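You operate a simulated robot arm through the tools that you are given. There is no shell and no other tool.

The job below is to be done with a simulated two-armed robot. You get a single attempt, and the scene is never put back.

## Task
Put the table sign marked "table d" from the top of the front window-side table on the top of the back window-side table and the table sign labelled "table l" on the cream card there. Take the lid off the jar labelled "yellow" on the top of the front window-side table and lay it down there. Put the clear cup labelled "3" from the top of the front window-side table on top of the carton there and the clear cup labelled "1" on the top of the back window-side table. Put the pattern plate on the top of the front wall-side table away on the top of the back window-side table. Stack the flat carton that says "chalk" from the top of the front wall-side table on top of the flat carton labelled "OIL". The order is free. Set down upright: table sign, clear cup.

The check looks at the end state, three seconds after you hand in, the way a careful person would. Anything else that was tipped, shoved, dropped, spilled or broken makes it a failure. A push-on lid holds only when it is set on centred and level and pressed home; a screw cap is set on level and turned clockwise until tight.

## Robot
Two 7-joint arms with fingered hands on one trunk, on a base that moves. Base frame: it is fixed to the floor where the robot stands at the start and does not move with it; the origin is under the middle of the robot, x ahead of it, y to its left, z up; the surface under the hand at the start is at about z = 0.74. Units: m, degrees, N and s.
The left shoulder is at the start at [0.07, 0.169, 1.143], the right one opposite. With the tool pointing down near the work surface each hand reaches from about 0.1 to 0.66 m from the robot's upright axis, wherever it stands, measured 20 degrees to its own side. Places, roughly: carton [0.75, 0, 0.75]; clear cup [0.5, -0.5, 0.75]; cream card (13x11x1 cm) [0.7, 0.5, 0.7]; flat carton [1.25, 0.5, 0.75]; jar [0.5, -0.25, 0.75]; pattern plate [1.5, 0, 0.75]; table sign [0.5, 0, 0.75]; top of the back window-side table [0.7, -3.1, 0.7]. Payload 3.4 kg a hand.
The TCP of each hand is the grasp point between the finger pads, 0.023 m short of the fingertips. In the tool frame z runs along the fingers and y along their closing line. The gripper opens to 0.116 m; its body begins 0.065 m behind the TCP. The gripper is a hand of 4 fingers: y runs from the thumb to the fingers, the wrist lies at [0, 0, -0.211] in the tool frame, and closing takes about 1.5 s.
Orientation is told as [roll, pitch, yaw] about the base's x, y, z axes, in that order, counted from this pose: with the fingers straight down and closing along the base's y, the tool's x points along the base's -x, its y along +y and its z along -z.

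## Interface
- The arms move only by the tool jog_arm. It takes "left_targets", "right_targets" or both (then of equal length, played together; a hand with none holds still); each is a list of rows, each an object (a shift or turn left out is 0, a gripper value left out holds the last) with "fingers": the finger opening in m, from 0 to 0.116; "dp": the shift along the base's x, y, z in units of 40 mm (1.0 is 40 mm), a list of three; "angular": the turn, a rotation vector about the base's x, y, z in units of 6 degrees (1.0 is 6 degrees), a list of three. In form: [{"fingers": fingers, "dp": [x, y, z], "angular": [rx, ry, rz]}, ...]. A call has 1 to 20 rows; each row shifts and turns the commanded pose from where the row before left it. A call with a number of a shift or a turn outside -1 to 1 is refused whole. Each row takes 0.2 s and may step no farther than 0.05 m and 8.6 degrees from the row before; otherwise, or with a gripper value out of range, the whole call is refused. Where a pose cannot be reached the arm comes as near as it can. A force on the tool above 40 N (or 10 N above the force at the start of the call, whichever is more), or a blocked arm, ends the call early, and 0.2 s more pass. The fingers move at their own pace (about 0.153 m/s each) and stop on an object; they squeeze with about 32 N. The grip force told is the motor's: it shows also when the fingers shut on nothing. Time passes only in rows, and 0.2 s behind the last, so rows that do not move let the fingers close. The reply holds the time, the measured pose of the TCP, the force on the tool along the base axes, the opening and the grip force, in the units named above and with some noise, with the torque about the TCP (base axes, N m) and any sound that the robot's microphone picked up, and new pictures: "show" is both (left out), scene, wrist or none (wrist: the cameras of the hands that moved).
- Cameras (640 x 400 px; columns grow to the right, rows downward): "scene" is now at [0.1332, 0.0024, 1.3595]; the picture's right is [0.04, -1.00, 0.00], its down [-0.68, -0.03, -0.73] and it looks along [0.73, 0.03, -0.68] (base axes); focal length 274 px, centre (320, 200). "left" rides on the left gripper at [-0.069, 0.001, -0.09] in its tool frame; the picture's right is [-0.01, -1.00, 0.00], its down [0.79, -0.01, -0.61] and it looks along [0.61, -0.01, 0.79] (tool axes); focal length 251 px, centre (320, 200). "right" rides on the right gripper at [0.069, 0.001, -0.09] in its tool frame; the picture's right is [-0.01, 1.00, 0.00], its down [-0.79, -0.01, -0.61] and it looks along [-0.61, -0.01, 0.79] (tool axes); focal length 251 px, centre (320, 200). There is no depth. A picture from a camera that has moved, and an enlarged one, comes with that camera's place and axes in the base frame and with its lens.
- move_column(by): slides the trunk up (or, below 0, down) by that many m; the arms and the scene camera ride with it, the base frame stays. It gives what a move gives, with no picture.
- drive_base(legs): drives the robot by 1 to 6 legs, each [ahead, left, turn to the left] in m, m and degrees, along the robot's own axes; the way and the turn of a leg run together, so that a leg with both is an arc; at most 1.5 m and 180 degrees a leg. The arms and the cameras ride along, it lands a little off, and it stops where it bumps. It gives what a move gives, and a new picture of the scene camera.
- grasp_type(shape, hand): the hand has 4 fingers and takes this shape, open, in about a second: jaw (thumb against the fingers, like two jaws); tri (thumb and two fingers); tip (a fingertip pinch); poke (one finger out to press); point (the index stretched); flat (the hand flat); cup (the hand cupped); fist (a fist). The gripper value then closes the fingers along that shape, each until it touches; the sizes above hold for jaw. It gives what a move gives, with no picture.
- turn_head(pan, tilt): turns the head with the scene camera to pan (to the left, within 86 degrees either way) and tilt (down, from -29 to 69), counted from straight ahead of the robot. It gives what a move gives, and a new picture of the scene camera.
- zoom(camera, box): a new picture of the part [left, top, right, bottom] of that camera's present view, enlarged. No time passes.
- sign_off(): hands the job in; it is judged then, once.

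Nothing tells you exact positions but the pictures and the camera data. Unless the task says otherwise, let go and move clear before handing in.

The tools are called after ">>>" by a JSON object that holds its "name" and its "arguments". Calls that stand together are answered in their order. jog_arm: Moves the arms, as the interface text tells. Its arguments: {"type":"object","properties":{"left_targets":{"type":"array","items":{"type":"object","properties":{"fingers":{"type":"number"},"dp":{"type":"array","items":{"type":"number"}},"angular":{"type":"array","items":{"type":"number"}}}}},"right_targets":{"type":"array","items":{"type":"object","properties":{"fingers":{"type":"number"},"dp":{"type":"array","items":{"type":"number"}},"angular":{"type":"array","items":{"type":"number"}}}}},"show":{"type":"string","enum":["both","scene","wrist","none"]}},"required":[]} The other tools are called the same way: move_column (by) moves the trunk up or down; grasp_type (shape, hand) gives the hand a shape; drive_base (legs) drives the base; turn_head (pan, tilt) turns the head that bears the scene camera; zoom (camera, box) takes an enlarged picture of a part of a camera's view; sign_off () hands the job in.

At the start:

```text
clock: 0.0
left_tcp_pos: [0.5124, 0.1366, 1.1322]
left_tcp_rot: [0.1, 0.0, 0.0]
left_wrist_force: [-0.5, -0.6, -0.4]
left_wrist_torque: [0.0, -0.02, 0.02]
left_grip_width: 0.1162
left_gripper_force: 0.0
left_shape: jaw
right_tcp_pos: [0.4415, -0.2571, 1.1497]
right_tcp_rot: [0.1, -0.1, -0.1]
right_wrist_force: [-0.4, 0.2, 0.2]
right_wrist_torque: [-0.02, 0.03, 0.02]
right_grip_width: 0.1158
right_gripper_force: 0.1
right_shape: jaw
trunk travel left (down, up): [-0.65, 0.29]
robot x, y, heading: [-0.002, -0.0018, 0.0]
head pan, tilt (commanded): [2.2, 42.7]
```

scene: 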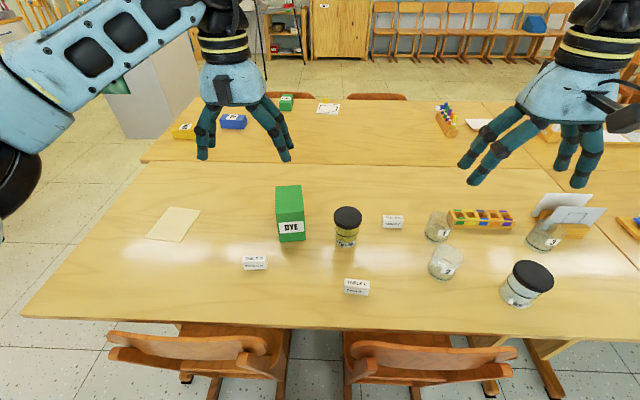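
right: 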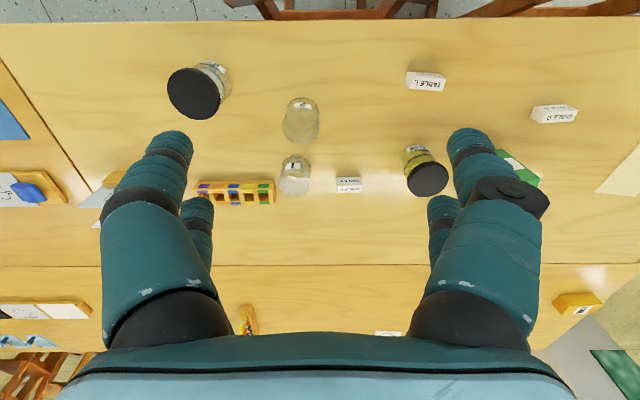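
left: 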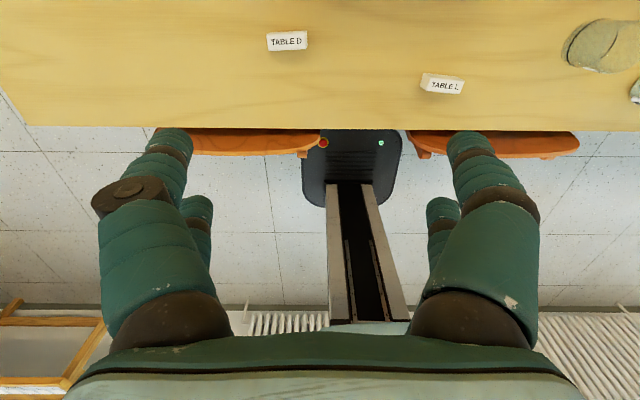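

I see the front window-side table with the signs, jars, cups, carton and cream card. I'll zoom in to read labels before doing anything.

>>> {"name": "zoom", "arguments": {"camera": "scene", "box": [220, 170, 420, 310]}}

>>> {"name": "zoom", "arguments": {"camera": "scene", "box": [400, 170, 640, 320]}}

>>> {"name": "zoom", "arguments": {"camera": "scene", "box": [140, 80, 360, 180]}}

>>> {"name": "zoom", "arguments": {"camera": "scene", "box": [400, 80, 640, 230]}}

```text
2.86 times, centred on (320, 240) of scene
camera zoom: at [0.1332, 0.0024, 1.3595], right [0.04, -1.0, 0.0], down [-0.68, -0.03, -0.73], along [0.73, 0.03, -0.68], focal length 781 px, centre (320, 86)
```

zoom: 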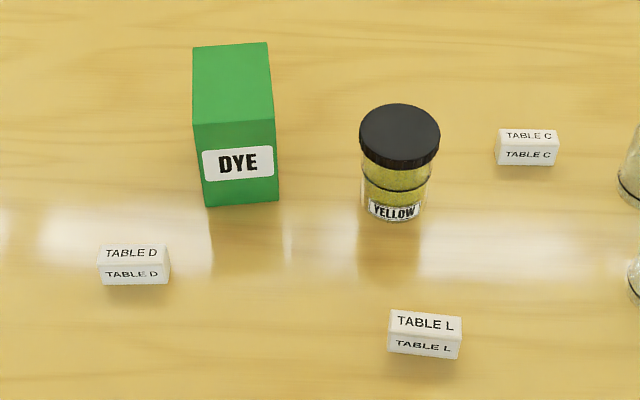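

```text
2.67 times, centred on (520, 245) of scene
camera zoom: at [0.1332, 0.0024, 1.3595], right [0.04, -1.0, 0.0], down [-0.68, -0.03, -0.73], along [0.73, 0.03, -0.68], focal length 729 px, centre (-213, 80)
```

zoom: 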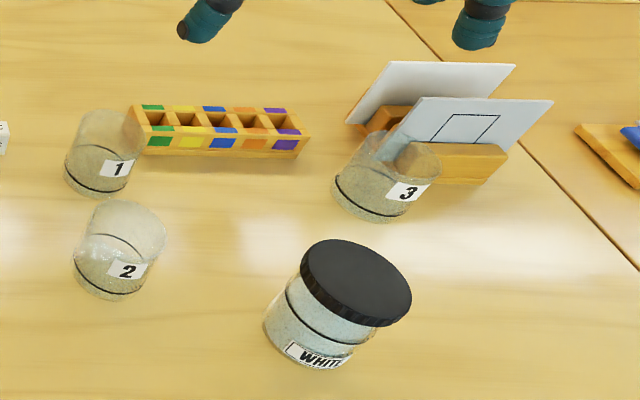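

```text
2.91 times, centred on (250, 130) of scene
camera zoom: at [0.1332, 0.0024, 1.3595], right [0.04, -1.0, 0.0], down [-0.68, -0.03, -0.73], along [0.73, 0.03, -0.68], focal length 796 px, centre (524, 404)
```

zoom: 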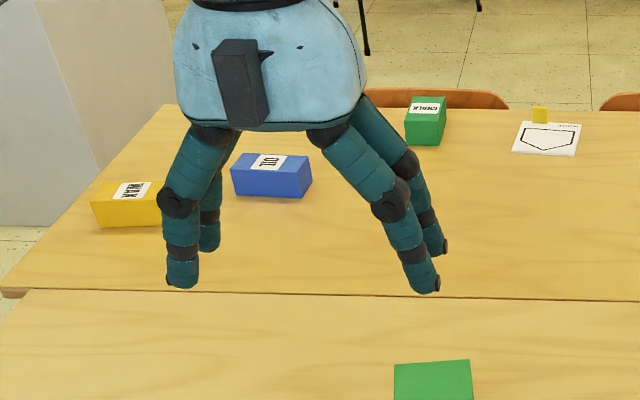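

```text
2.67 times, centred on (520, 155) of scene
camera zoom: at [0.1332, 0.0024, 1.3595], right [0.04, -1.0, 0.0], down [-0.68, -0.03, -0.73], along [0.73, 0.03, -0.68], focal length 729 px, centre (-213, 320)
```

zoom: 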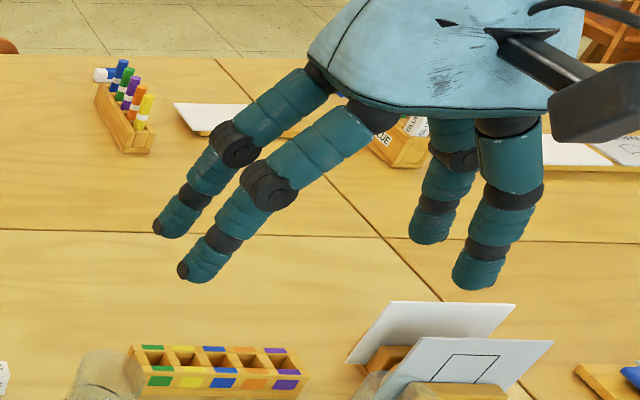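

I can read TABLE D, TABLE L, YELLOW, DYE carton, and cups 1, 2, 3. I'll now look around the room to plan routes to the back table and the wall-side table.

>>> {"name": "turn_head", "arguments": {"pan": 70, "tilt": 35}}

>>> {"name": "turn_head", "arguments": {"pan": 35, "tilt": 25}}

>>> {"name": "turn_head", "arguments": {"pan": -40, "tilt": 25}}

>>> {"name": "turn_head", "arguments": {"pan": -80, "tilt": 25}}

>>> {"name": "turn_head", "arguments": {"pan": 0, "tilt": 69}}

```text
clock: 1.4
left_tcp_pos: [0.5128, 0.1372, 1.133]
left_tcp_rot: [0.1, 0.0, 0.0]
left_wrist_force: [0.6, 0.1, 0.5]
left_wrist_torque: [-0.01, 0.04, 0.0]
left_grip_width: 0.1157
left_gripper_force: 0.0
left_shape: jaw
right_tcp_pos: [0.4426, -0.2561, 1.1509]
right_tcp_rot: [0.0, 0.1, 0.0]
right_wrist_force: [-0.2, -0.4, -0.1]
right_wrist_torque: [-0.01, 0.0, -0.01]
right_grip_width: 0.1158
right_gripper_force: 0.1
right_shape: jaw
trunk travel left (down, up): [-0.65, 0.29]
robot x, y, heading: [-0.0029, -0.0006, -0.3]
head pan, tilt (commanded): [70.0, 35.0]
camera scene: at [0.0803, 0.0819, 1.371], right [0.94, -0.34, 0.0], down [-0.2, -0.54, -0.82], along [0.28, 0.77, -0.57], focal length 274 px, centre (320, 200)
```

scene: 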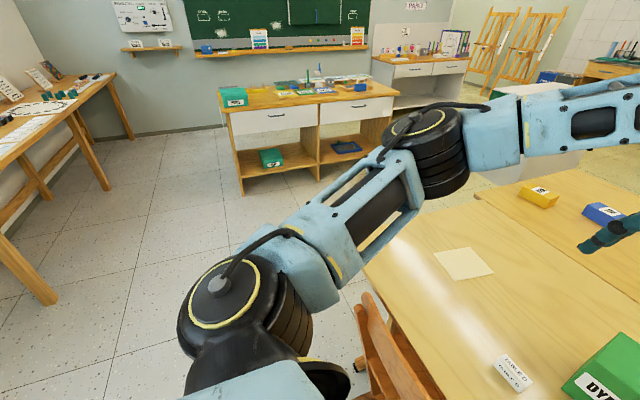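

```text
clock: 2.4
left_tcp_pos: [0.5134, 0.137, 1.1332]
left_tcp_rot: [0.1, -0.1, -0.1]
left_wrist_force: [0.6, 0.3, -1.7]
left_wrist_torque: [-0.03, 0.05, 0.0]
left_grip_width: 0.1162
left_gripper_force: 0.0
left_shape: jaw
right_tcp_pos: [0.4409, -0.2568, 1.1504]
right_tcp_rot: [0.0, 0.1, -0.1]
right_wrist_force: [0.5, 0.0, 0.2]
right_wrist_torque: [0.03, 0.04, -0.04]
right_grip_width: 0.1159
right_gripper_force: 0.1
right_shape: jaw
trunk travel left (down, up): [-0.65, 0.29]
robot x, y, heading: [-0.0007, 0.0012, -0.1]
head pan, tilt (commanded): [35.0, 25.0]
camera scene: at [0.1255, 0.0521, 1.3867], right [0.57, -0.82, 0.0], down [-0.35, -0.24, -0.91], along [0.74, 0.52, -0.42], focal length 274 px, centre (320, 200)
```

scene: 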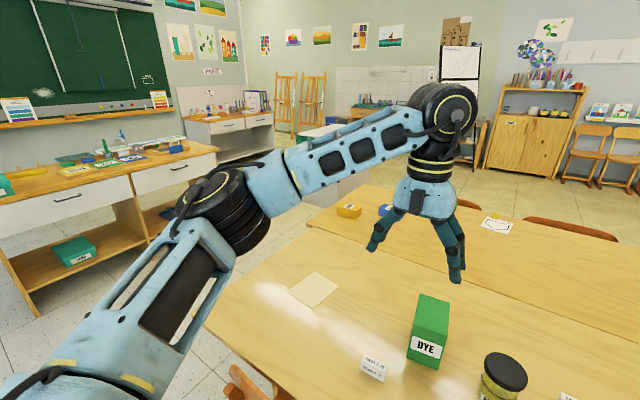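

```text
clock: 3.9
left_tcp_pos: [0.5127, 0.1368, 1.1317]
left_tcp_rot: [0.0, 0.0, -0.1]
left_wrist_force: [-0.8, -0.5, 0.3]
left_wrist_torque: [-0.02, 0.03, 0.04]
left_grip_width: 0.1157
left_gripper_force: 0.1
left_shape: jaw
right_tcp_pos: [0.4425, -0.2576, 1.1489]
right_tcp_rot: [0.1, 0.1, -0.1]
right_wrist_force: [0.0, 0.1, -0.2]
right_wrist_torque: [0.03, 0.01, -0.01]
right_grip_width: 0.1161
right_gripper_force: 0.0
right_shape: jaw
trunk travel left (down, up): [-0.65, 0.29]
robot x, y, heading: [0.0004, 0.0001, 0.0]
head pan, tilt (commanded): [-40.0, 25.0]
camera scene: at [0.1208, -0.06, 1.3868], right [-0.64, -0.77, 0.0], down [-0.32, 0.27, -0.91], along [0.69, -0.58, -0.42], focal length 274 px, centre (320, 200)
```

scene: 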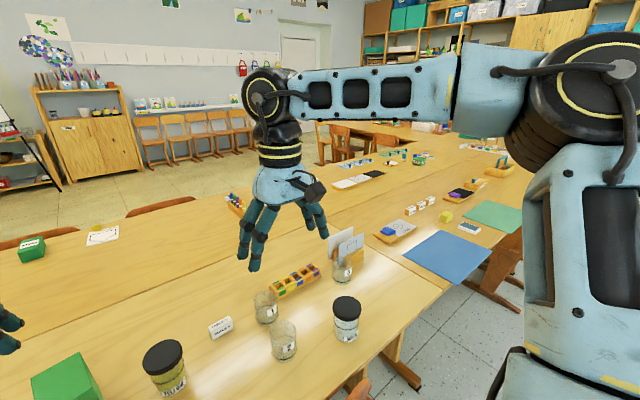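

```text
clock: 4.9
left_tcp_pos: [0.5129, 0.1378, 1.132]
left_tcp_rot: [0.0, 0.0, 0.0]
left_wrist_force: [-0.7, 0.1, 0.4]
left_wrist_torque: [0.0, 0.02, 0.04]
left_grip_width: 0.1159
left_gripper_force: 0.0
left_shape: jaw
right_tcp_pos: [0.4436, -0.2556, 1.1507]
right_tcp_rot: [0.0, 0.0, -0.1]
right_wrist_force: [0.2, -0.8, -0.7]
right_wrist_torque: [0.0, 0.0, -0.02]
right_grip_width: 0.1159
right_gripper_force: 0.0
right_shape: jaw
trunk travel left (down, up): [-0.65, 0.29]
robot x, y, heading: [0.0001, -0.0039, -0.1]
head pan, tilt (commanded): [-80.0, 25.0]
camera scene: at [0.0662, -0.0915, 1.3868], right [-0.98, -0.17, 0.0], down [-0.07, 0.42, -0.91], along [0.16, -0.89, -0.42], focal length 274 px, centre (320, 200)
```

scene: 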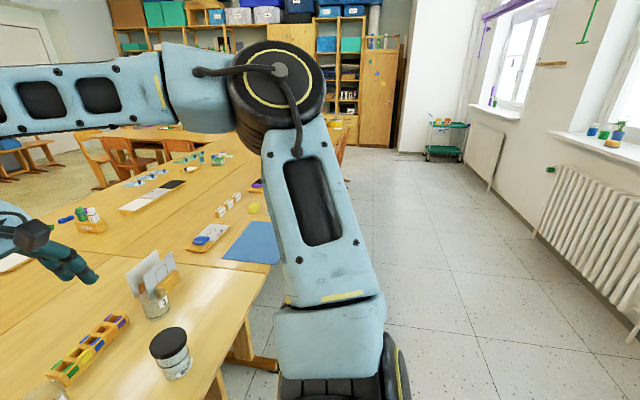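

```text
clock: 6.5
left_tcp_pos: [0.5116, 0.1373, 1.1325]
left_tcp_rot: [-0.1, 0.0, -0.1]
left_wrist_force: [-0.2, -0.3, -0.4]
left_wrist_torque: [-0.01, 0.0, 0.01]
left_grip_width: 0.1159
left_gripper_force: 0.1
left_shape: jaw
right_tcp_pos: [0.4434, -0.2567, 1.1499]
right_tcp_rot: [0.0, -0.1, -0.2]
right_wrist_force: [0.4, -0.4, -0.5]
right_wrist_torque: [0.01, 0.02, -0.02]
right_grip_width: 0.116
right_gripper_force: 0.1
right_shape: jaw
trunk travel left (down, up): [-0.65, 0.29]
robot x, y, heading: [-0.0015, 0.0011, -0.1]
head pan, tilt (commanded): [0.0, 68.8]
camera scene: at [0.1061, -0.0009, 1.3273], right [0.0, -1.0, 0.0], down [-0.93, 0.0, -0.36], along [0.36, 0.0, -0.93], focal length 274 px, centre (320, 200)
```

scene: 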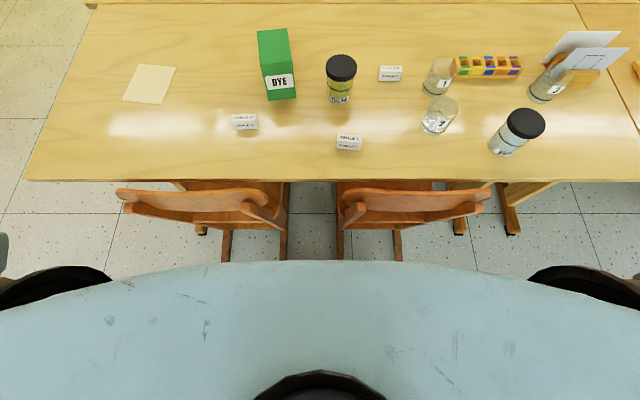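

Chairs are tucked in front of this table, and the aisle on the window side is free. I'll zoom on the signs, jar and carton from this steeper view to get sizes.

>>> {"name": "zoom", "arguments": {"camera": "scene", "box": [220, 20, 420, 160]}}

>>> {"name": "zoom", "arguments": {"camera": "scene", "box": [400, 20, 640, 170]}}

>>> {"name": "zoom", "arguments": {"camera": "scene", "box": [100, 160, 500, 270]}}

```text
2.86 times, centred on (320, 90) of scene
camera zoom: at [0.1061, -0.0009, 1.3273], right [0.0, -1.0, 0.0], down [-0.93, 0.0, -0.36], along [0.36, 0.0, -0.93], focal length 781 px, centre (320, 514)
```

zoom: 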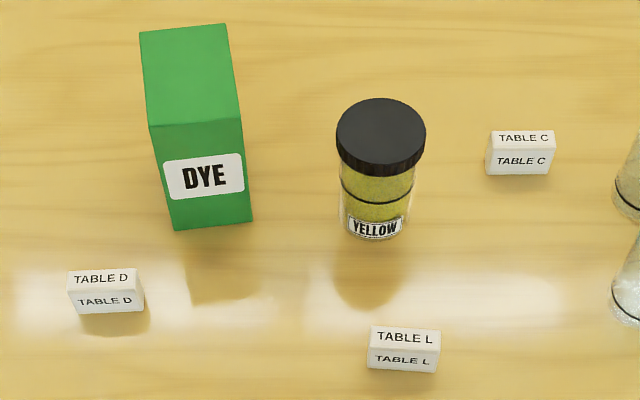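

```text
2.67 times, centred on (520, 95) of scene
camera zoom: at [0.1061, -0.0009, 1.3273], right [0.0, -1.0, 0.0], down [-0.93, 0.0, -0.36], along [0.36, 0.0, -0.93], focal length 729 px, centre (-213, 480)
```

zoom: 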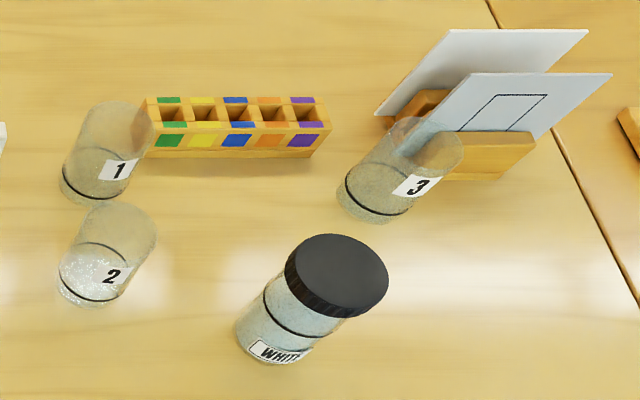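

```text
1.60 times, centred on (300, 215) of scene
camera zoom: at [0.1061, -0.0009, 1.3273], right [0.0, -1.0, 0.0], down [-0.93, 0.0, -0.36], along [0.36, 0.0, -0.93], focal length 438 px, centre (352, 176)
```

zoom: 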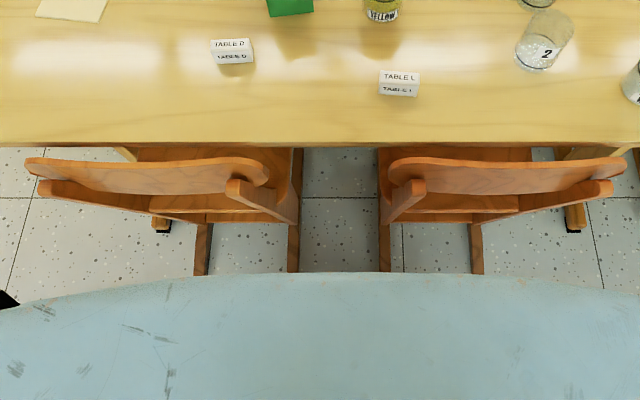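

I want to know how much room the base has ahead of it, so I'll look at the base and chairs through the left wrist camera.

>>> {"name": "zoom", "arguments": {"camera": "left", "box": [140, 60, 600, 347]}}

>>> {"name": "zoom", "arguments": {"camera": "right", "box": [150, 30, 640, 336]}}

```text
1.39 times, centred on (370, 204) of left
camera zoom: at [0.5807, 0.1384, 1.2216], right [0.01, -1.0, 0.0], down [-0.79, -0.01, 0.61], along [-0.61, -0.01, -0.79], focal length 350 px, centre (250, 195)
```

zoom: 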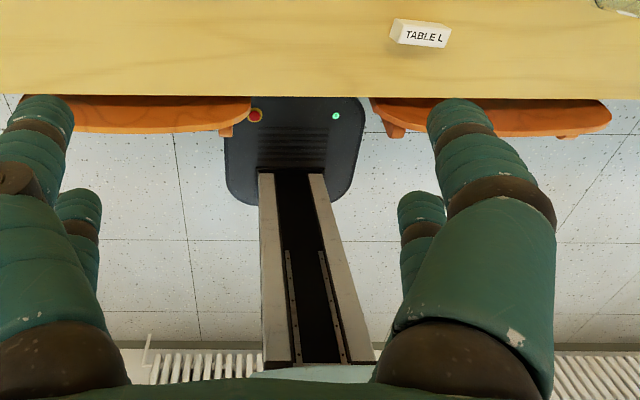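

```text
1.31 times, centred on (395, 183) of right
camera zoom: at [0.3746, -0.2555, 1.2394], right [0.01, 1.0, 0.0], down [0.79, -0.01, 0.61], along [0.61, -0.01, -0.79], focal length 328 px, centre (222, 222)
```

zoom: 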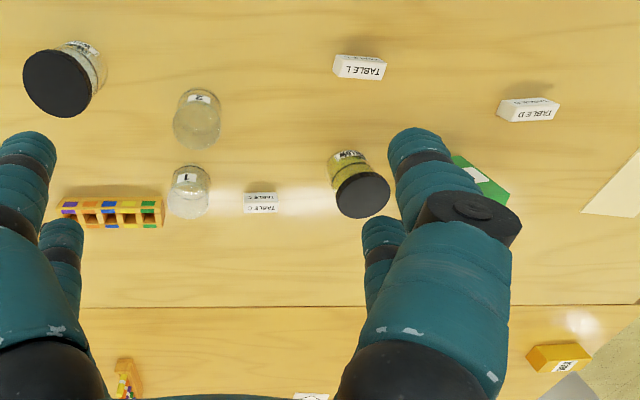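

The base sits close behind the chairs, so I'll only drive sideways along here. I'll start with TABLE L: bring the left hand over it (about [0.477, -0.073]), turned so the fingers close across its thin side, while the right hand moves out of the way.

>>> {"name": "jog_arm", "arguments": {"left_targets": [{"dp": [-0.055, -0.328, -0.2], "angular": [0, 0, -1], "fingers": 0.116}, {"dp": [-0.055, -0.328, -0.2], "angular": [0, 0, -1]}, {"dp": [-0.055, -0.328, -0.2], "angular": [0, 0, -1]}, {"dp": [-0.055, -0.328, -0.2], "angular": [0, 0, -1]}, {"dp": [-0.055, -0.328, -0.2], "angular": [0, 0, -1]}, {"dp": [-0.055, -0.328, -0.2], "angular": [0, 0, -1]}, {"dp": [-0.055, -0.328, -0.2], "angular": [0, 0, -1]}, {"dp": [-0.055, -0.328, -0.2], "angular": [0, 0, -1]}, {"dp": [-0.055, -0.328, -0.2], "angular": [0, 0, -1]}, {"dp": [-0.055, -0.328, -0.2], "angular": [0, 0, -1]}, {"dp": [-0.055, -0.328, -0.2], "angular": [0, 0, -1]}, {"dp": [-0.055, -0.328, -0.2], "angular": [0, 0, -1]}, {"dp": [-0.055, -0.328, -0.2], "angular": [0, 0, -1]}, {"dp": [-0.055, -0.328, -0.2], "angular": [0, 0, -1]}, {"dp": [-0.055, -0.328, -0.2], "angular": [0, 0, -1]}, {"dp": [-0.055, -0.328, -0.2], "angular": [0, 0, -1]}], "right_targets": [{"dp": [0, -0.2, 0]}, {"dp": [0, -0.2, 0]}, {"dp": [0, -0.2, 0]}, {"dp": [0, -0.2, 0]}, {"dp": [0, -0.2, 0]}, {"dp": [0, -0.2, 0]}, {"dp": [0, -0.2, 0]}, {"dp": [0, -0.2, 0]}, {"dp": [0, -0.2, 0]}, {"dp": [0, -0.2, 0]}, {"dp": [0, -0.2, 0]}, {"dp": [0, -0.2, 0]}, {"dp": [0, -0.2, 0]}, {"dp": [0, -0.2, 0]}, {"dp": [0, -0.2, 0]}, {"dp": [0, -0.2, 0]}], "show": "both"}}

```text
clock: 9.9
left_tcp_pos: [0.4789, -0.0726, 1.0041]
left_tcp_rot: [0.0, 0.0, -96.1]
left_wrist_force: [-0.3, 0.2, 0.6]
left_wrist_torque: [0.02, 0.01, 0.01]
left_grip_width: 0.116
left_gripper_force: 0.1
left_shape: jaw
right_tcp_pos: [0.4431, -0.3855, 1.1504]
right_tcp_rot: [0.1, 0.0, -0.2]
right_wrist_force: [-0.4, 0.5, -0.1]
right_wrist_torque: [0.0, -0.03, 0.0]
right_grip_width: 0.1159
right_gripper_force: 0.0
right_shape: jaw
trunk travel left (down, up): [-0.65, 0.29]
robot x, y, heading: [0.0017, -0.0013, -0.0]
head pan, tilt (commanded): [0.0, 68.8]
camera scene: at [0.106, -0.0018, 1.3273], right [0.0, -1.0, 0.0], down [-0.93, 0.0, -0.36], along [0.36, 0.0, -0.93], focal length 274 px, centre (320, 200)
camera right: at [0.3747, -0.3841, 1.2399], right [0.01, 1.0, 0.0], down [0.79, -0.01, 0.61], along [0.61, -0.01, -0.79], focal length 251 px, centre (320, 200)
camera left: at [0.4712, -0.1415, 1.0933], right [-1.0, 0.1, 0.0], down [0.08, 0.79, 0.61], along [0.06, 0.6, -0.79], focal length 251 px, centre (320, 200)
```

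scene: 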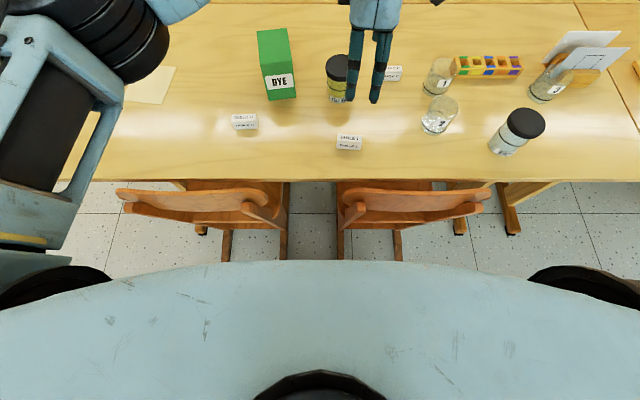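
right: 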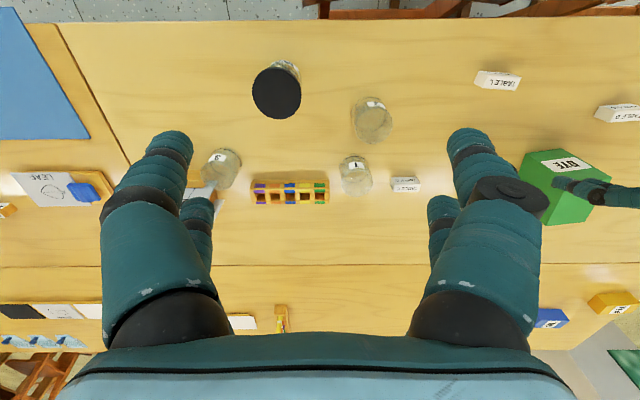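
left: 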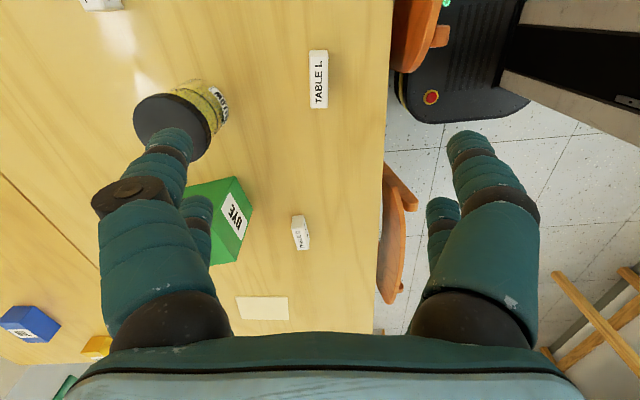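

The hand is aligned over TABLE L. I'll zoom on it through the left camera to check its shape before going down.

>>> {"name": "zoom", "arguments": {"camera": "left", "box": [240, 30, 400, 130]}}

>>> {"name": "jog_arm", "arguments": {"left_targets": [{"dp": [0, -0.05, -0.8], "fingers": 0.07}, {"dp": [0, -0.05, -0.8]}, {"dp": [0, 0, -0.8]}, {"dp": [0, 0, -0.8]}, {"dp": [0, 0, -0.8]}], "show": "wrist"}}

```text
4.00 times, centred on (320, 80) of left
camera zoom: at [0.4712, -0.1415, 1.0933], right [-1.0, 0.1, 0.0], down [0.08, 0.79, 0.61], along [0.06, 0.6, -0.79], focal length 1006 px, centre (320, 680)
```

zoom: 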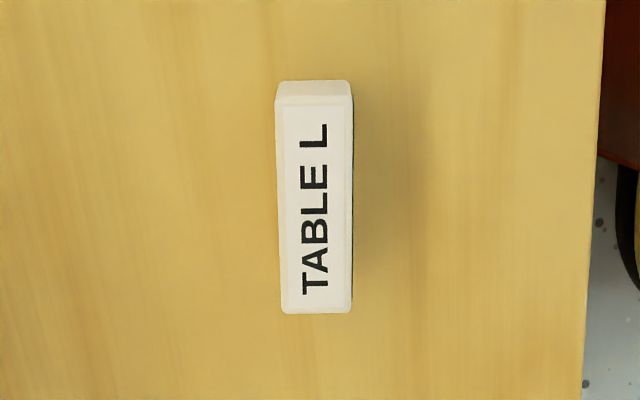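

```text
clock: 11.1
left_tcp_pos: [0.4772, -0.0776, 0.8461]
left_tcp_rot: [0.0, -0.1, -96.0]
left_wrist_force: [0.4, 0.2, 0.9]
left_wrist_torque: [-0.03, 0.01, 0.01]
left_grip_width: 0.0705
left_gripper_force: 0.0
left_shape: jaw
right_tcp_pos: [0.4437, -0.3857, 1.1516]
right_tcp_rot: [0.1, 0.1, -0.1]
right_wrist_force: [-1.2, 0.3, -0.4]
right_wrist_torque: [0.0, -0.03, -0.01]
right_grip_width: 0.116
right_gripper_force: 0.1
right_shape: jaw
trunk travel left (down, up): [-0.65, 0.29]
robot x, y, heading: [-0.0048, 0.0034, 0.1]
head pan, tilt (commanded): [0.0, 68.8]
camera left: at [0.4707, -0.146, 0.9345], right [-1.0, 0.1, 0.0], down [0.08, 0.79, 0.61], along [0.06, 0.6, -0.79], focal length 251 px, centre (320, 200)
```

left: 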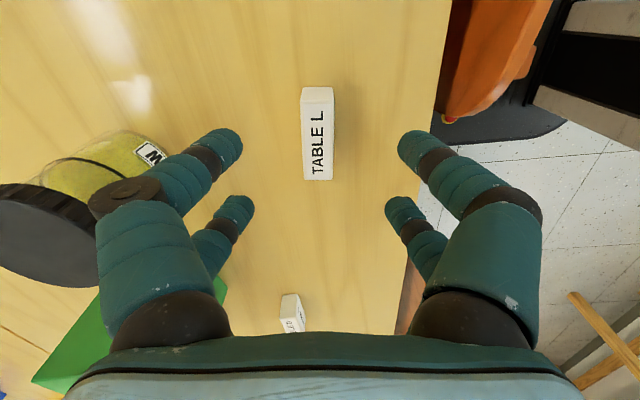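

The far fingers' knuckles come close to the jar lid, so I'll narrow the opening before lowering further.

>>> {"name": "jog_arm", "arguments": {"left_targets": [{"fingers": 0.042}, {"dp": [0, 0, 0]}, {"dp": [-0.03, 0, -0.3]}], "show": "both"}}

```text
clock: 11.9
left_tcp_pos: [0.4764, -0.078, 0.8334]
left_tcp_rot: [0.0, 0.0, -96.0]
left_wrist_force: [0.1, 0.5, -0.3]
left_wrist_torque: [0.01, -0.03, 0.02]
left_grip_width: 0.0427
left_gripper_force: 0.1
left_shape: jaw
right_tcp_pos: [0.4428, -0.3841, 1.1503]
right_tcp_rot: [-0.1, 0.0, 0.0]
right_wrist_force: [0.0, -0.4, 0.6]
right_wrist_torque: [0.02, -0.01, 0.0]
right_grip_width: 0.116
right_gripper_force: 0.1
right_shape: jaw
trunk travel left (down, up): [-0.65, 0.29]
robot x, y, heading: [0.0023, 0.0003, -0.1]
head pan, tilt (commanded): [0.0, 68.8]
camera scene: at [0.1062, -0.0009, 1.3273], right [0.0, -1.0, 0.0], down [-0.93, 0.0, -0.36], along [0.36, 0.0, -0.93], focal length 274 px, centre (320, 200)
camera left: at [0.4688, -0.1452, 0.9224], right [-1.0, 0.1, 0.0], down [0.08, 0.79, 0.61], along [0.06, 0.6, -0.79], focal length 251 px, centre (320, 200)
```

scene: 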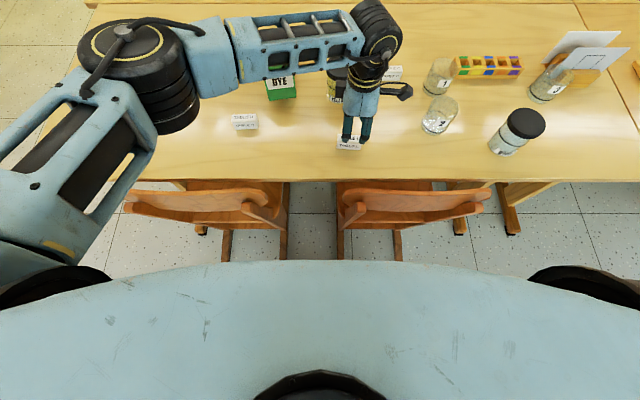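
left: 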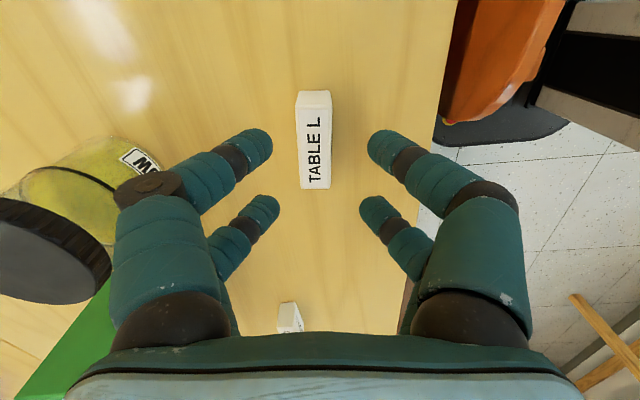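

Clearance to the jar is fine now (~4 cm). Lowering to just around the sign.

>>> {"name": "jog_arm", "arguments": {"left_targets": [{"dp": [0.0, 0.0, -0.5]}, {"dp": [0, 0, -0.5]}, {"dp": [0, 0, -0.4]}], "show": "wrist"}}

```text
clock: 12.7
left_tcp_pos: [0.4754, -0.0765, 0.7767]
left_tcp_rot: [0.0, 0.1, -96.0]
left_wrist_force: [0.1, 0.3, 0.3]
left_wrist_torque: [0.02, 0.02, 0.01]
left_grip_width: 0.0423
left_gripper_force: 0.1
left_shape: jaw
right_tcp_pos: [0.4431, -0.3847, 1.1512]
right_tcp_rot: [0.0, 0.0, -0.1]
right_wrist_force: [1.1, 0.1, -0.1]
right_wrist_torque: [0.02, -0.01, 0.01]
right_grip_width: 0.1158
right_gripper_force: 0.1
right_shape: jaw
trunk travel left (down, up): [-0.65, 0.29]
robot x, y, heading: [0.0004, -0.0003, 0.1]
head pan, tilt (commanded): [0.0, 68.8]
camera left: at [0.469, -0.1444, 0.866], right [-1.0, 0.1, 0.0], down [0.08, 0.79, 0.61], along [0.06, 0.6, -0.79], focal length 251 px, centre (320, 200)
```

left: 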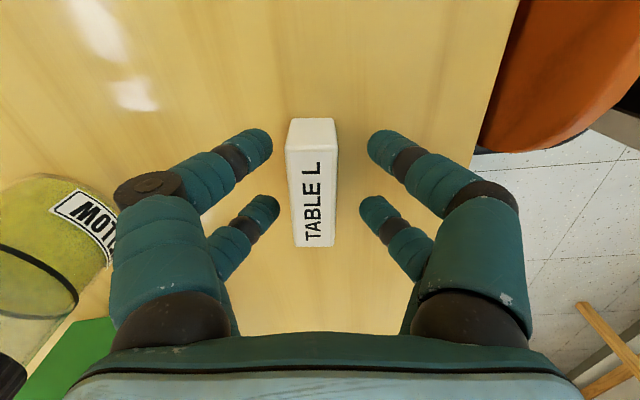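

Slight centring shift and a few mm lower, then close on the sign.

>>> {"name": "jog_arm", "arguments": {"left_targets": [{"dp": [0.08, 0.0, -0.17]}, {"fingers": 0.0}, {"dp": [0, 0, 0]}, {"dp": [0, 0, 0]}, {"dp": [0, 0, 0]}], "show": "wrist"}}

```text
clock: 13.9
left_tcp_pos: [0.4801, -0.0765, 0.7701]
left_tcp_rot: [0.1, -0.1, -95.9]
left_wrist_force: [0.1, -0.1, -0.1]
left_wrist_torque: [-0.01, 0.0, 0.02]
left_grip_width: 0.0159
left_gripper_force: 32.0
left_shape: jaw
right_tcp_pos: [0.4429, -0.3841, 1.1505]
right_tcp_rot: [0.0, 0.0, -0.1]
right_wrist_force: [1.2, 0.2, 0.3]
right_wrist_torque: [-0.02, -0.04, 0.0]
right_grip_width: 0.1158
right_gripper_force: 0.0
right_shape: jaw
trunk travel left (down, up): [-0.65, 0.29]
robot x, y, heading: [-0.0025, -0.001, 0.0]
head pan, tilt (commanded): [0.0, 68.8]
camera left: at [0.4726, -0.1444, 0.8598], right [-1.0, 0.1, 0.0], down [0.08, 0.79, 0.61], along [0.06, 0.6, -0.79], focal length 251 px, centre (320, 200)
```

left: 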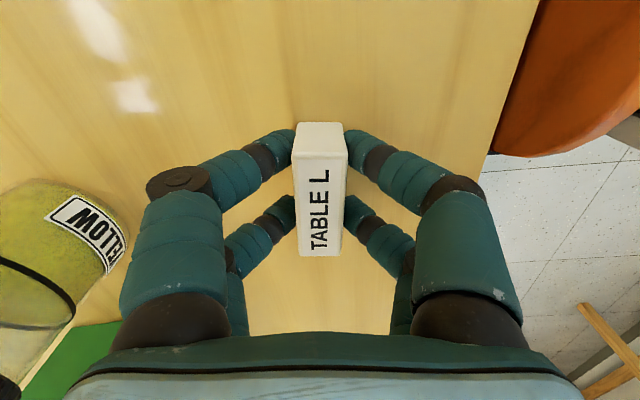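

TABLE L is gripped. I'll lift it straight up, then drive to the left end of the table, since the card is too far to reach upright from behind the chairs.

>>> {"name": "jog_arm", "arguments": {"left_targets": [{"dp": [0, 0, 0.5]}, {"dp": [0, 0, 0.8]}, {"dp": [0, 0, 0.8]}, {"dp": [0, 0.2, 0.8]}, {"dp": [0, 0.5, 0.8]}, {"dp": [0, 0.8, 0.8]}, {"dp": [-0.3, 0.8, 0.8]}, {"dp": [-0.3, 0.8, 0.5]}], "show": "both"}}

>>> {"name": "turn_head", "arguments": {"pan": 45, "tilt": 50}}

```text
clock: 15.7
left_tcp_pos: [0.4542, 0.051, 1.0009]
left_tcp_rot: [0.0, 0.0, -96.0]
left_wrist_force: [-0.2, 1.1, 0.6]
left_wrist_torque: [0.01, -0.03, -0.01]
left_grip_width: 0.0157
left_gripper_force: 32.1
left_shape: jaw
right_tcp_pos: [0.4418, -0.3818, 1.1515]
right_tcp_rot: [-0.1, -0.1, -0.1]
right_wrist_force: [-0.2, 0.9, 0.3]
right_wrist_torque: [-0.02, -0.02, -0.04]
right_grip_width: 0.1157
right_gripper_force: 0.1
right_shape: jaw
trunk travel left (down, up): [-0.65, 0.29]
robot x, y, heading: [0.0007, -0.0007, 0.1]
head pan, tilt (commanded): [0.0, 68.8]
camera scene: at [0.1053, 0.0007, 1.3274], right [0.0, -1.0, 0.0], down [-0.93, 0.0, -0.36], along [0.36, 0.0, -0.93], focal length 274 px, centre (320, 200)
camera left: at [0.4472, -0.0173, 1.0904], right [-1.0, 0.1, 0.0], down [0.08, 0.79, 0.61], along [0.06, 0.6, -0.8], focal length 251 px, centre (320, 200)
```

scene: 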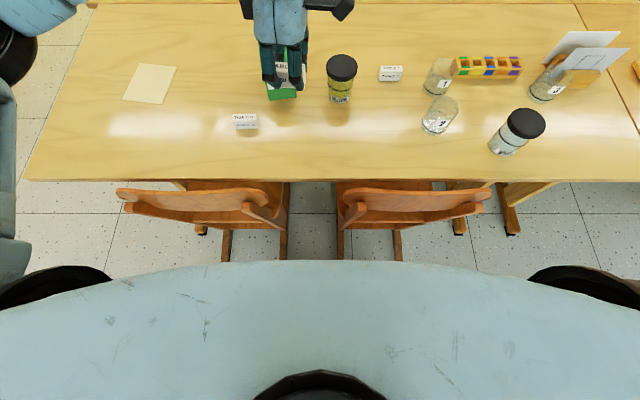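
left: 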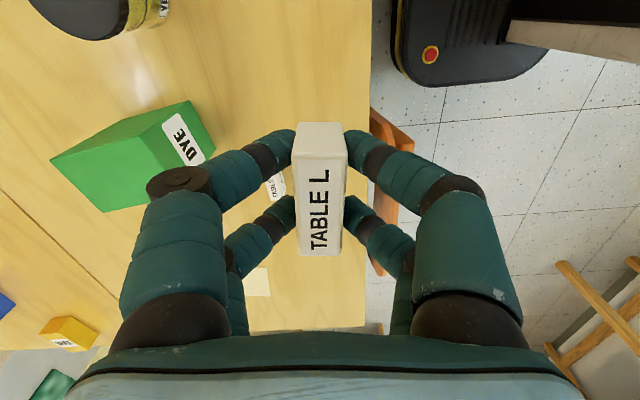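

```text
clock: 16.8
left_tcp_pos: [0.4552, 0.0501, 1.0009]
left_tcp_rot: [-0.1, 0.1, -96.0]
left_wrist_force: [-0.1, 0.5, -0.7]
left_wrist_torque: [0.0, 0.01, 0.02]
left_grip_width: 0.0157
left_gripper_force: 31.9
left_shape: jaw
right_tcp_pos: [0.4433, -0.3852, 1.1504]
right_tcp_rot: [0.0, 0.0, -0.1]
right_wrist_force: [-0.1, -0.9, -0.9]
right_wrist_torque: [0.01, 0.02, 0.0]
right_grip_width: 0.1157
right_gripper_force: 0.0
right_shape: jaw
trunk travel left (down, up): [-0.65, 0.29]
robot x, y, heading: [-0.0024, -0.0008, 0.0]
head pan, tilt (commanded): [45.0, 50.0]
camera scene: at [0.1046, 0.0537, 1.3492], right [0.71, -0.71, 0.0], down [-0.54, -0.54, -0.64], along [0.45, 0.45, -0.77], focal length 274 px, centre (320, 200)
```

scene: 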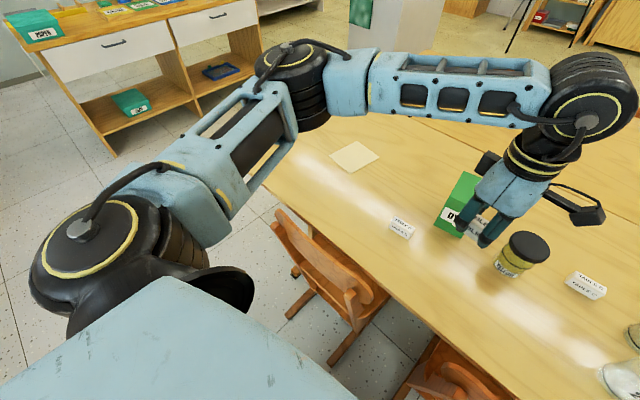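

The aisle left of the table is clear (shelf starts around y≈2.2). I'll slide left, turn right by 50°, then edge in toward the table's corner.

>>> {"name": "drive_base", "arguments": {"legs": [[-0.03, 0.8, 0], [0, 0, -50]]}}

```text
clock: 23.4
left_tcp_pos: [0.3042, 0.4935, 0.9995]
left_tcp_rot: [0.0, 0.0, -146.7]
left_wrist_force: [0.0, -0.2, -0.2]
left_wrist_torque: [-0.02, -0.03, -0.02]
left_grip_width: 0.0154
left_gripper_force: 31.8
left_shape: jaw
right_tcp_pos: [-0.0386, 0.2301, 1.1505]
right_tcp_rot: [0.0, 0.0, -50.9]
right_wrist_force: [0.0, 0.2, 0.2]
right_wrist_torque: [0.03, 0.04, 0.03]
right_grip_width: 0.1157
right_gripper_force: 0.0
right_shape: jaw
trunk travel left (down, up): [-0.65, 0.29]
robot x, y, heading: [-0.0248, 0.8178, -51.0]
head pan, tilt (commanded): [45.0, 50.0]
camera scene: at [0.0869, 0.7684, 1.3493], right [-0.1, -0.99, 0.0], down [-0.76, 0.08, -0.64], along [0.64, -0.06, -0.77], focal length 274 px, centre (320, 200)
```

scene: 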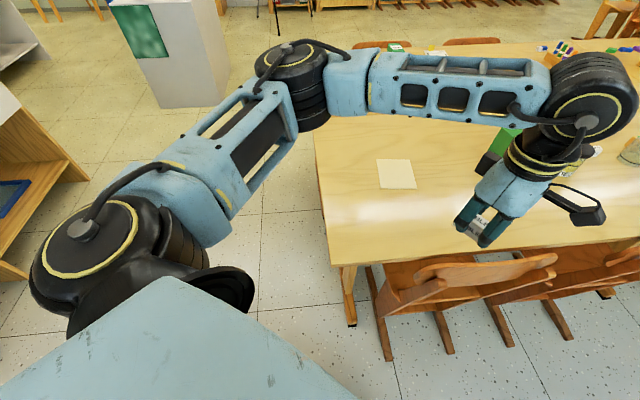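

The card reads at about [0.675, 0.471]. Edging the base in.

>>> {"name": "drive_base", "arguments": {"legs": [[0.14, 0.145, 0]]}}

>>> {"name": "turn_head", "arguments": {"pan": 20, "tilt": 45}}

```text
clock: 25.0
left_tcp_pos: [0.5036, 0.4803, 1.0009]
left_tcp_rot: [0.0, 0.0, -146.5]
left_wrist_force: [0.4, -0.3, 0.0]
left_wrist_torque: [0.02, 0.0, -0.02]
left_grip_width: 0.0154
left_gripper_force: 31.6
left_shape: jaw
right_tcp_pos: [0.1609, 0.213, 1.1508]
right_tcp_rot: [0.0, -0.1, -50.7]
right_wrist_force: [-0.5, 0.0, -0.1]
right_wrist_torque: [-0.01, 0.0, -0.01]
right_grip_width: 0.116
right_gripper_force: 0.1
right_shape: jaw
trunk travel left (down, up): [-0.65, 0.29]
robot x, y, heading: [0.1738, 0.803, -50.6]
head pan, tilt (commanded): [45.0, 50.0]
camera scene: at [0.2853, 0.7534, 1.3494], right [-0.1, -1.0, 0.0], down [-0.76, 0.07, -0.64], along [0.64, -0.06, -0.77], focal length 274 px, centre (320, 200)
```

scene: 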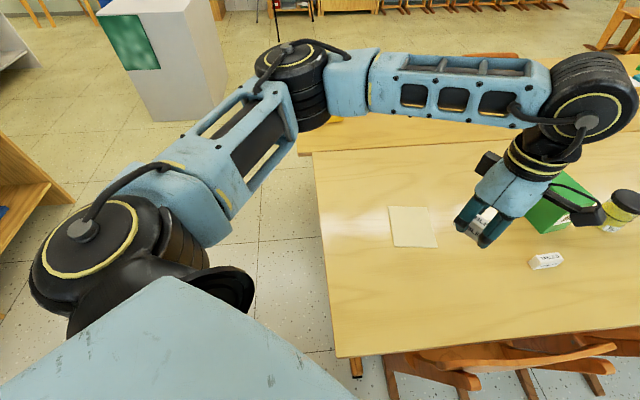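

```text
clock: 25.9
left_tcp_pos: [0.5038, 0.4804, 0.9999]
left_tcp_rot: [0.0, 0.1, -146.6]
left_wrist_force: [0.0, 0.2, 0.0]
left_wrist_torque: [-0.01, 0.04, 0.01]
left_grip_width: 0.0157
left_gripper_force: 31.7
left_shape: jaw
right_tcp_pos: [0.1622, 0.2147, 1.1506]
right_tcp_rot: [0.0, -0.2, -50.7]
right_wrist_force: [0.3, -1.4, -0.5]
right_wrist_torque: [0.01, -0.01, 0.02]
right_grip_width: 0.1156
right_gripper_force: 0.0
right_shape: jaw
trunk travel left (down, up): [-0.65, 0.29]
robot x, y, heading: [0.1802, 0.8005, -50.6]
head pan, tilt (commanded): [20.0, 45.0]
camera scene: at [0.2792, 0.7196, 1.3562], right [-0.51, -0.86, 0.0], down [-0.61, 0.36, -0.71], along [0.61, -0.36, -0.71], focal length 274 px, centre (320, 200)
```

scene: 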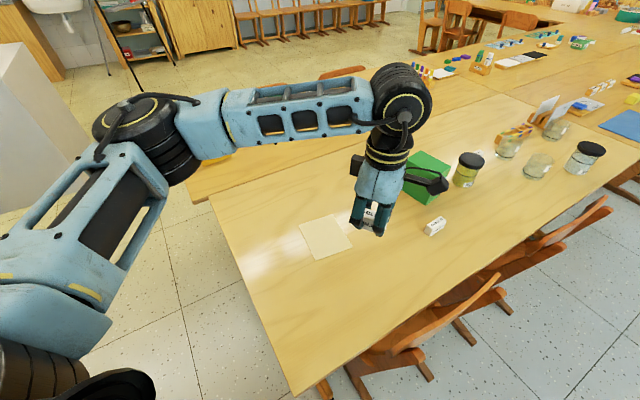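

Now moving the left hand over the card centre, turning the sign parallel to the table edge and coming down to a few cm above.

>>> {"name": "jog_arm", "arguments": {"left_targets": [{"dp": [0.475, -0.033, -0.5], "angular": [0, 0, 0.937]}, {"dp": [0.475, -0.033, -0.5], "angular": [0, 0, 0.937]}, {"dp": [0.475, -0.033, -0.5], "angular": [0, 0, 0.937]}, {"dp": [0.475, -0.033, -0.5], "angular": [0, 0, 0.937]}, {"dp": [0.475, -0.033, -0.5], "angular": [0, 0, 0.937]}, {"dp": [0.475, -0.033, -0.5], "angular": [0, 0, 0.937]}, {"dp": [0.475, -0.033, -0.5], "angular": [0, 0, 0.937]}, {"dp": [0.475, -0.033, -0.5], "angular": [0, 0, 0.937]}, {"dp": [0.475, -0.033, -0.5], "angular": [0, 0, 0.937]}], "show": "both"}}

```text
clock: 27.9
left_tcp_pos: [0.6767, 0.4686, 0.8222]
left_tcp_rot: [-0.1, 0.1, -95.8]
left_wrist_force: [-0.2, -0.4, -0.4]
left_wrist_torque: [0.03, 0.0, -0.01]
left_grip_width: 0.0156
left_gripper_force: 32.5
left_shape: jaw
right_tcp_pos: [0.1624, 0.2139, 1.1501]
right_tcp_rot: [0.0, -0.1, -50.8]
right_wrist_force: [-0.6, -0.3, -1.4]
right_wrist_torque: [0.03, 0.02, 0.02]
right_grip_width: 0.1159
right_gripper_force: 0.1
right_shape: jaw
trunk travel left (down, up): [-0.65, 0.29]
robot x, y, heading: [0.1812, 0.8009, -50.7]
head pan, tilt (commanded): [20.0, 45.0]
camera scene: at [0.2802, 0.7192, 1.3561], right [-0.51, -0.86, 0.0], down [-0.61, 0.36, -0.71], along [0.61, -0.36, -0.71], focal length 274 px, centre (320, 200)
camera left: at [0.6687, 0.4004, 0.9101], right [-1.0, 0.09, 0.0], down [0.08, 0.79, 0.61], along [0.06, 0.6, -0.79], focal length 251 px, centre (320, 200)
```

scene: 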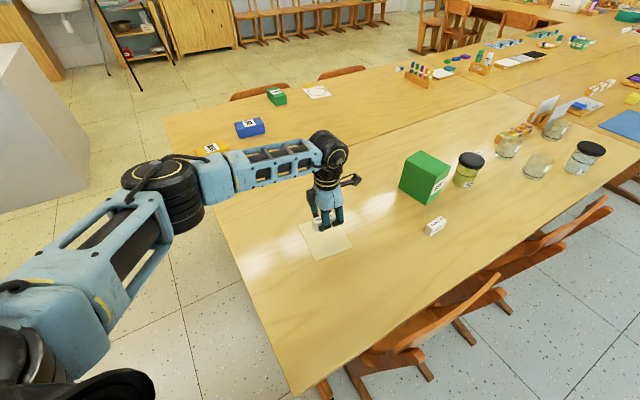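
left: 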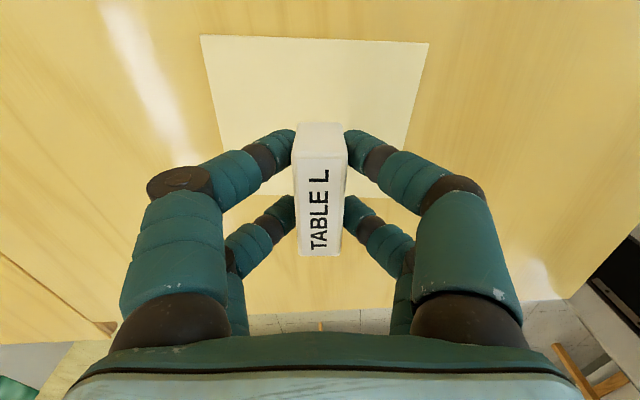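

The sign is over the card's middle. Lowering gently with small last steps, watching the force.

>>> {"name": "jog_arm", "arguments": {"left_targets": [{"dp": [0, -0.1, -0.4]}, {"dp": [0, 0, -0.4]}, {"dp": [0, 0, -0.15]}, {"dp": [0, 0, 0]}], "show": "wrist"}}

```text
clock: 28.9
left_tcp_pos: [0.6767, 0.4647, 0.7829]
left_tcp_rot: [0.0, 0.0, -95.9]
left_wrist_force: [0.2, 0.1, -0.2]
left_wrist_torque: [-0.01, -0.02, 0.0]
left_grip_width: 0.0158
left_gripper_force: 31.5
left_shape: jaw
right_tcp_pos: [0.1627, 0.2134, 1.1503]
right_tcp_rot: [0.0, 0.0, -50.7]
right_wrist_force: [0.5, 0.1, 0.2]
right_wrist_torque: [0.01, 0.0, -0.03]
right_grip_width: 0.1159
right_gripper_force: 0.1
right_shape: jaw
trunk travel left (down, up): [-0.65, 0.29]
robot x, y, heading: [0.1743, 0.7971, -50.5]
head pan, tilt (commanded): [20.0, 45.0]
camera left: at [0.6695, 0.3963, 0.8726], right [-1.0, 0.1, 0.0], down [0.08, 0.79, 0.61], along [0.06, 0.6, -0.79], focal length 251 px, centre (320, 200)
```

left: 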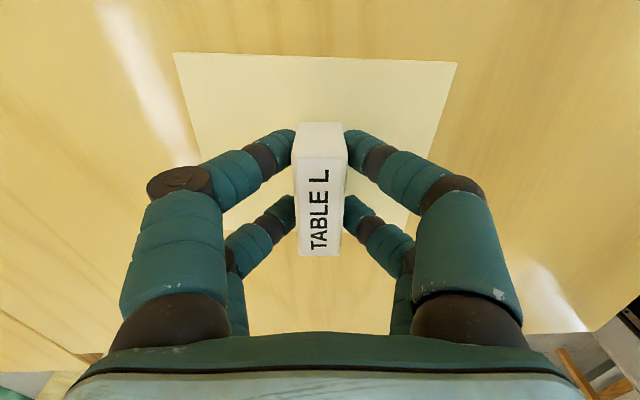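

>>> {"name": "jog_arm", "arguments": {"left_targets": [{"dp": [0, 0, -0.075]}, {"dp": [0, 0, 0]}], "show": "none"}}

>>> {"name": "jog_arm", "arguments": {"left_targets": [{"dp": [0, 0, -0.075]}, {"dp": [0, 0, 0]}], "show": "none"}}

```text
clock: 29.5
left_tcp_pos: [0.6768, 0.4633, 0.7801]
left_tcp_rot: [0.1, 0.0, -96.0]
left_wrist_force: [-0.4, -0.5, 0.2]
left_wrist_torque: [-0.01, -0.01, 0.0]
left_grip_width: 0.0154
left_gripper_force: 31.9
left_shape: jaw
right_tcp_pos: [0.1635, 0.214, 1.1507]
right_tcp_rot: [0.0, 0.0, -50.7]
right_wrist_force: [-0.5, -0.6, -0.1]
right_wrist_torque: [-0.03, 0.02, 0.0]
right_grip_width: 0.116
right_gripper_force: 0.1
right_shape: jaw
trunk travel left (down, up): [-0.65, 0.29]
robot x, y, heading: [0.1776, 0.8016, -50.6]
head pan, tilt (commanded): [20.0, 45.0]
```

```text
clock: 30.1
left_tcp_pos: [0.6757, 0.4646, 0.7785]
left_tcp_rot: [0.0, 0.1, -96.0]
left_wrist_force: [0.6, 0.0, -0.7]
left_wrist_torque: [0.01, -0.03, -0.04]
left_grip_width: 0.0158
left_gripper_force: 31.6
left_shape: jaw
right_tcp_pos: [0.1617, 0.2145, 1.1507]
right_tcp_rot: [0.0, -0.1, -50.6]
right_wrist_force: [0.5, 0.2, -0.2]
right_wrist_torque: [0.03, 0.05, 0.02]
right_grip_width: 0.1158
right_gripper_force: 0.1
right_shape: jaw
trunk travel left (down, up): [-0.65, 0.29]
robot x, y, heading: [0.1773, 0.7991, -50.9]
head pan, tilt (commanded): [20.0, 45.0]
```

>>> {"name": "jog_arm", "arguments": {"left_targets": [{"dp": [0, 0, -0.05]}, {"dp": [0, 0, -0.05]}, {"dp": [0, 0, 0]}], "show": "none"}}

>>> {"name": "jog_arm", "arguments": {"left_targets": [{"dp": [0, 0, -0.05]}, {"dp": [0, 0, 0]}], "show": "wrist"}}

```text
clock: 30.9
left_tcp_pos: [0.676, 0.4646, 0.7723]
left_tcp_rot: [-0.1, 0.1, -96.0]
left_wrist_force: [1.0, -0.3, 3.9]
left_wrist_torque: [-0.02, -0.02, 0.03]
left_grip_width: 0.0154
left_gripper_force: 32.2
left_shape: jaw
right_tcp_pos: [0.1616, 0.2141, 1.1499]
right_tcp_rot: [-0.1, -0.1, -50.6]
right_wrist_force: [-0.8, -1.4, 0.6]
right_wrist_torque: [-0.01, -0.03, -0.02]
right_grip_width: 0.1161
right_gripper_force: 0.1
right_shape: jaw
trunk travel left (down, up): [-0.65, 0.29]
robot x, y, heading: [0.1749, 0.7995, -50.7]
head pan, tilt (commanded): [20.0, 45.0]
```

```text
clock: 31.5
left_tcp_pos: [0.6756, 0.4652, 0.7732]
left_tcp_rot: [0.2, -0.1, -96.0]
left_wrist_force: [4.1, -2.1, 16.8]
left_wrist_torque: [-0.04, -0.08, -0.03]
left_grip_width: 0.0158
left_gripper_force: 32.3
left_shape: jaw
right_tcp_pos: [0.1599, 0.2159, 1.1517]
right_tcp_rot: [0.1, -0.3, -50.7]
right_wrist_force: [0.0, -0.8, 0.5]
right_wrist_torque: [0.04, -0.03, 0.03]
right_grip_width: 0.1158
right_gripper_force: 0.1
right_shape: jaw
trunk travel left (down, up): [-0.65, 0.29]
robot x, y, heading: [0.1773, 0.8024, -50.6]
head pan, tilt (commanded): [20.0, 45.0]
camera left: at [0.6685, 0.3968, 0.8625], right [-1.0, 0.1, 0.0], down [0.07, 0.79, 0.6], along [0.06, 0.6, -0.8], focal length 251 px, centre (320, 200)
```

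left: 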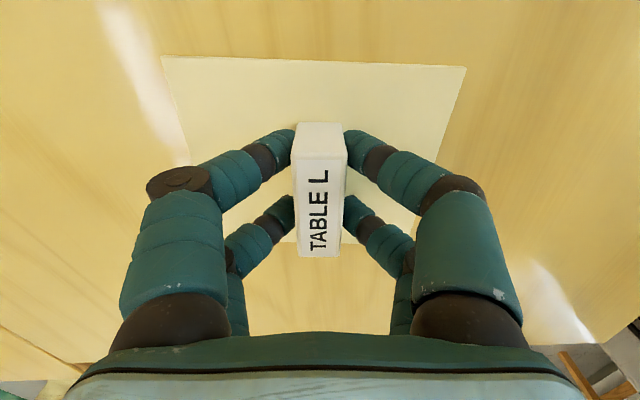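

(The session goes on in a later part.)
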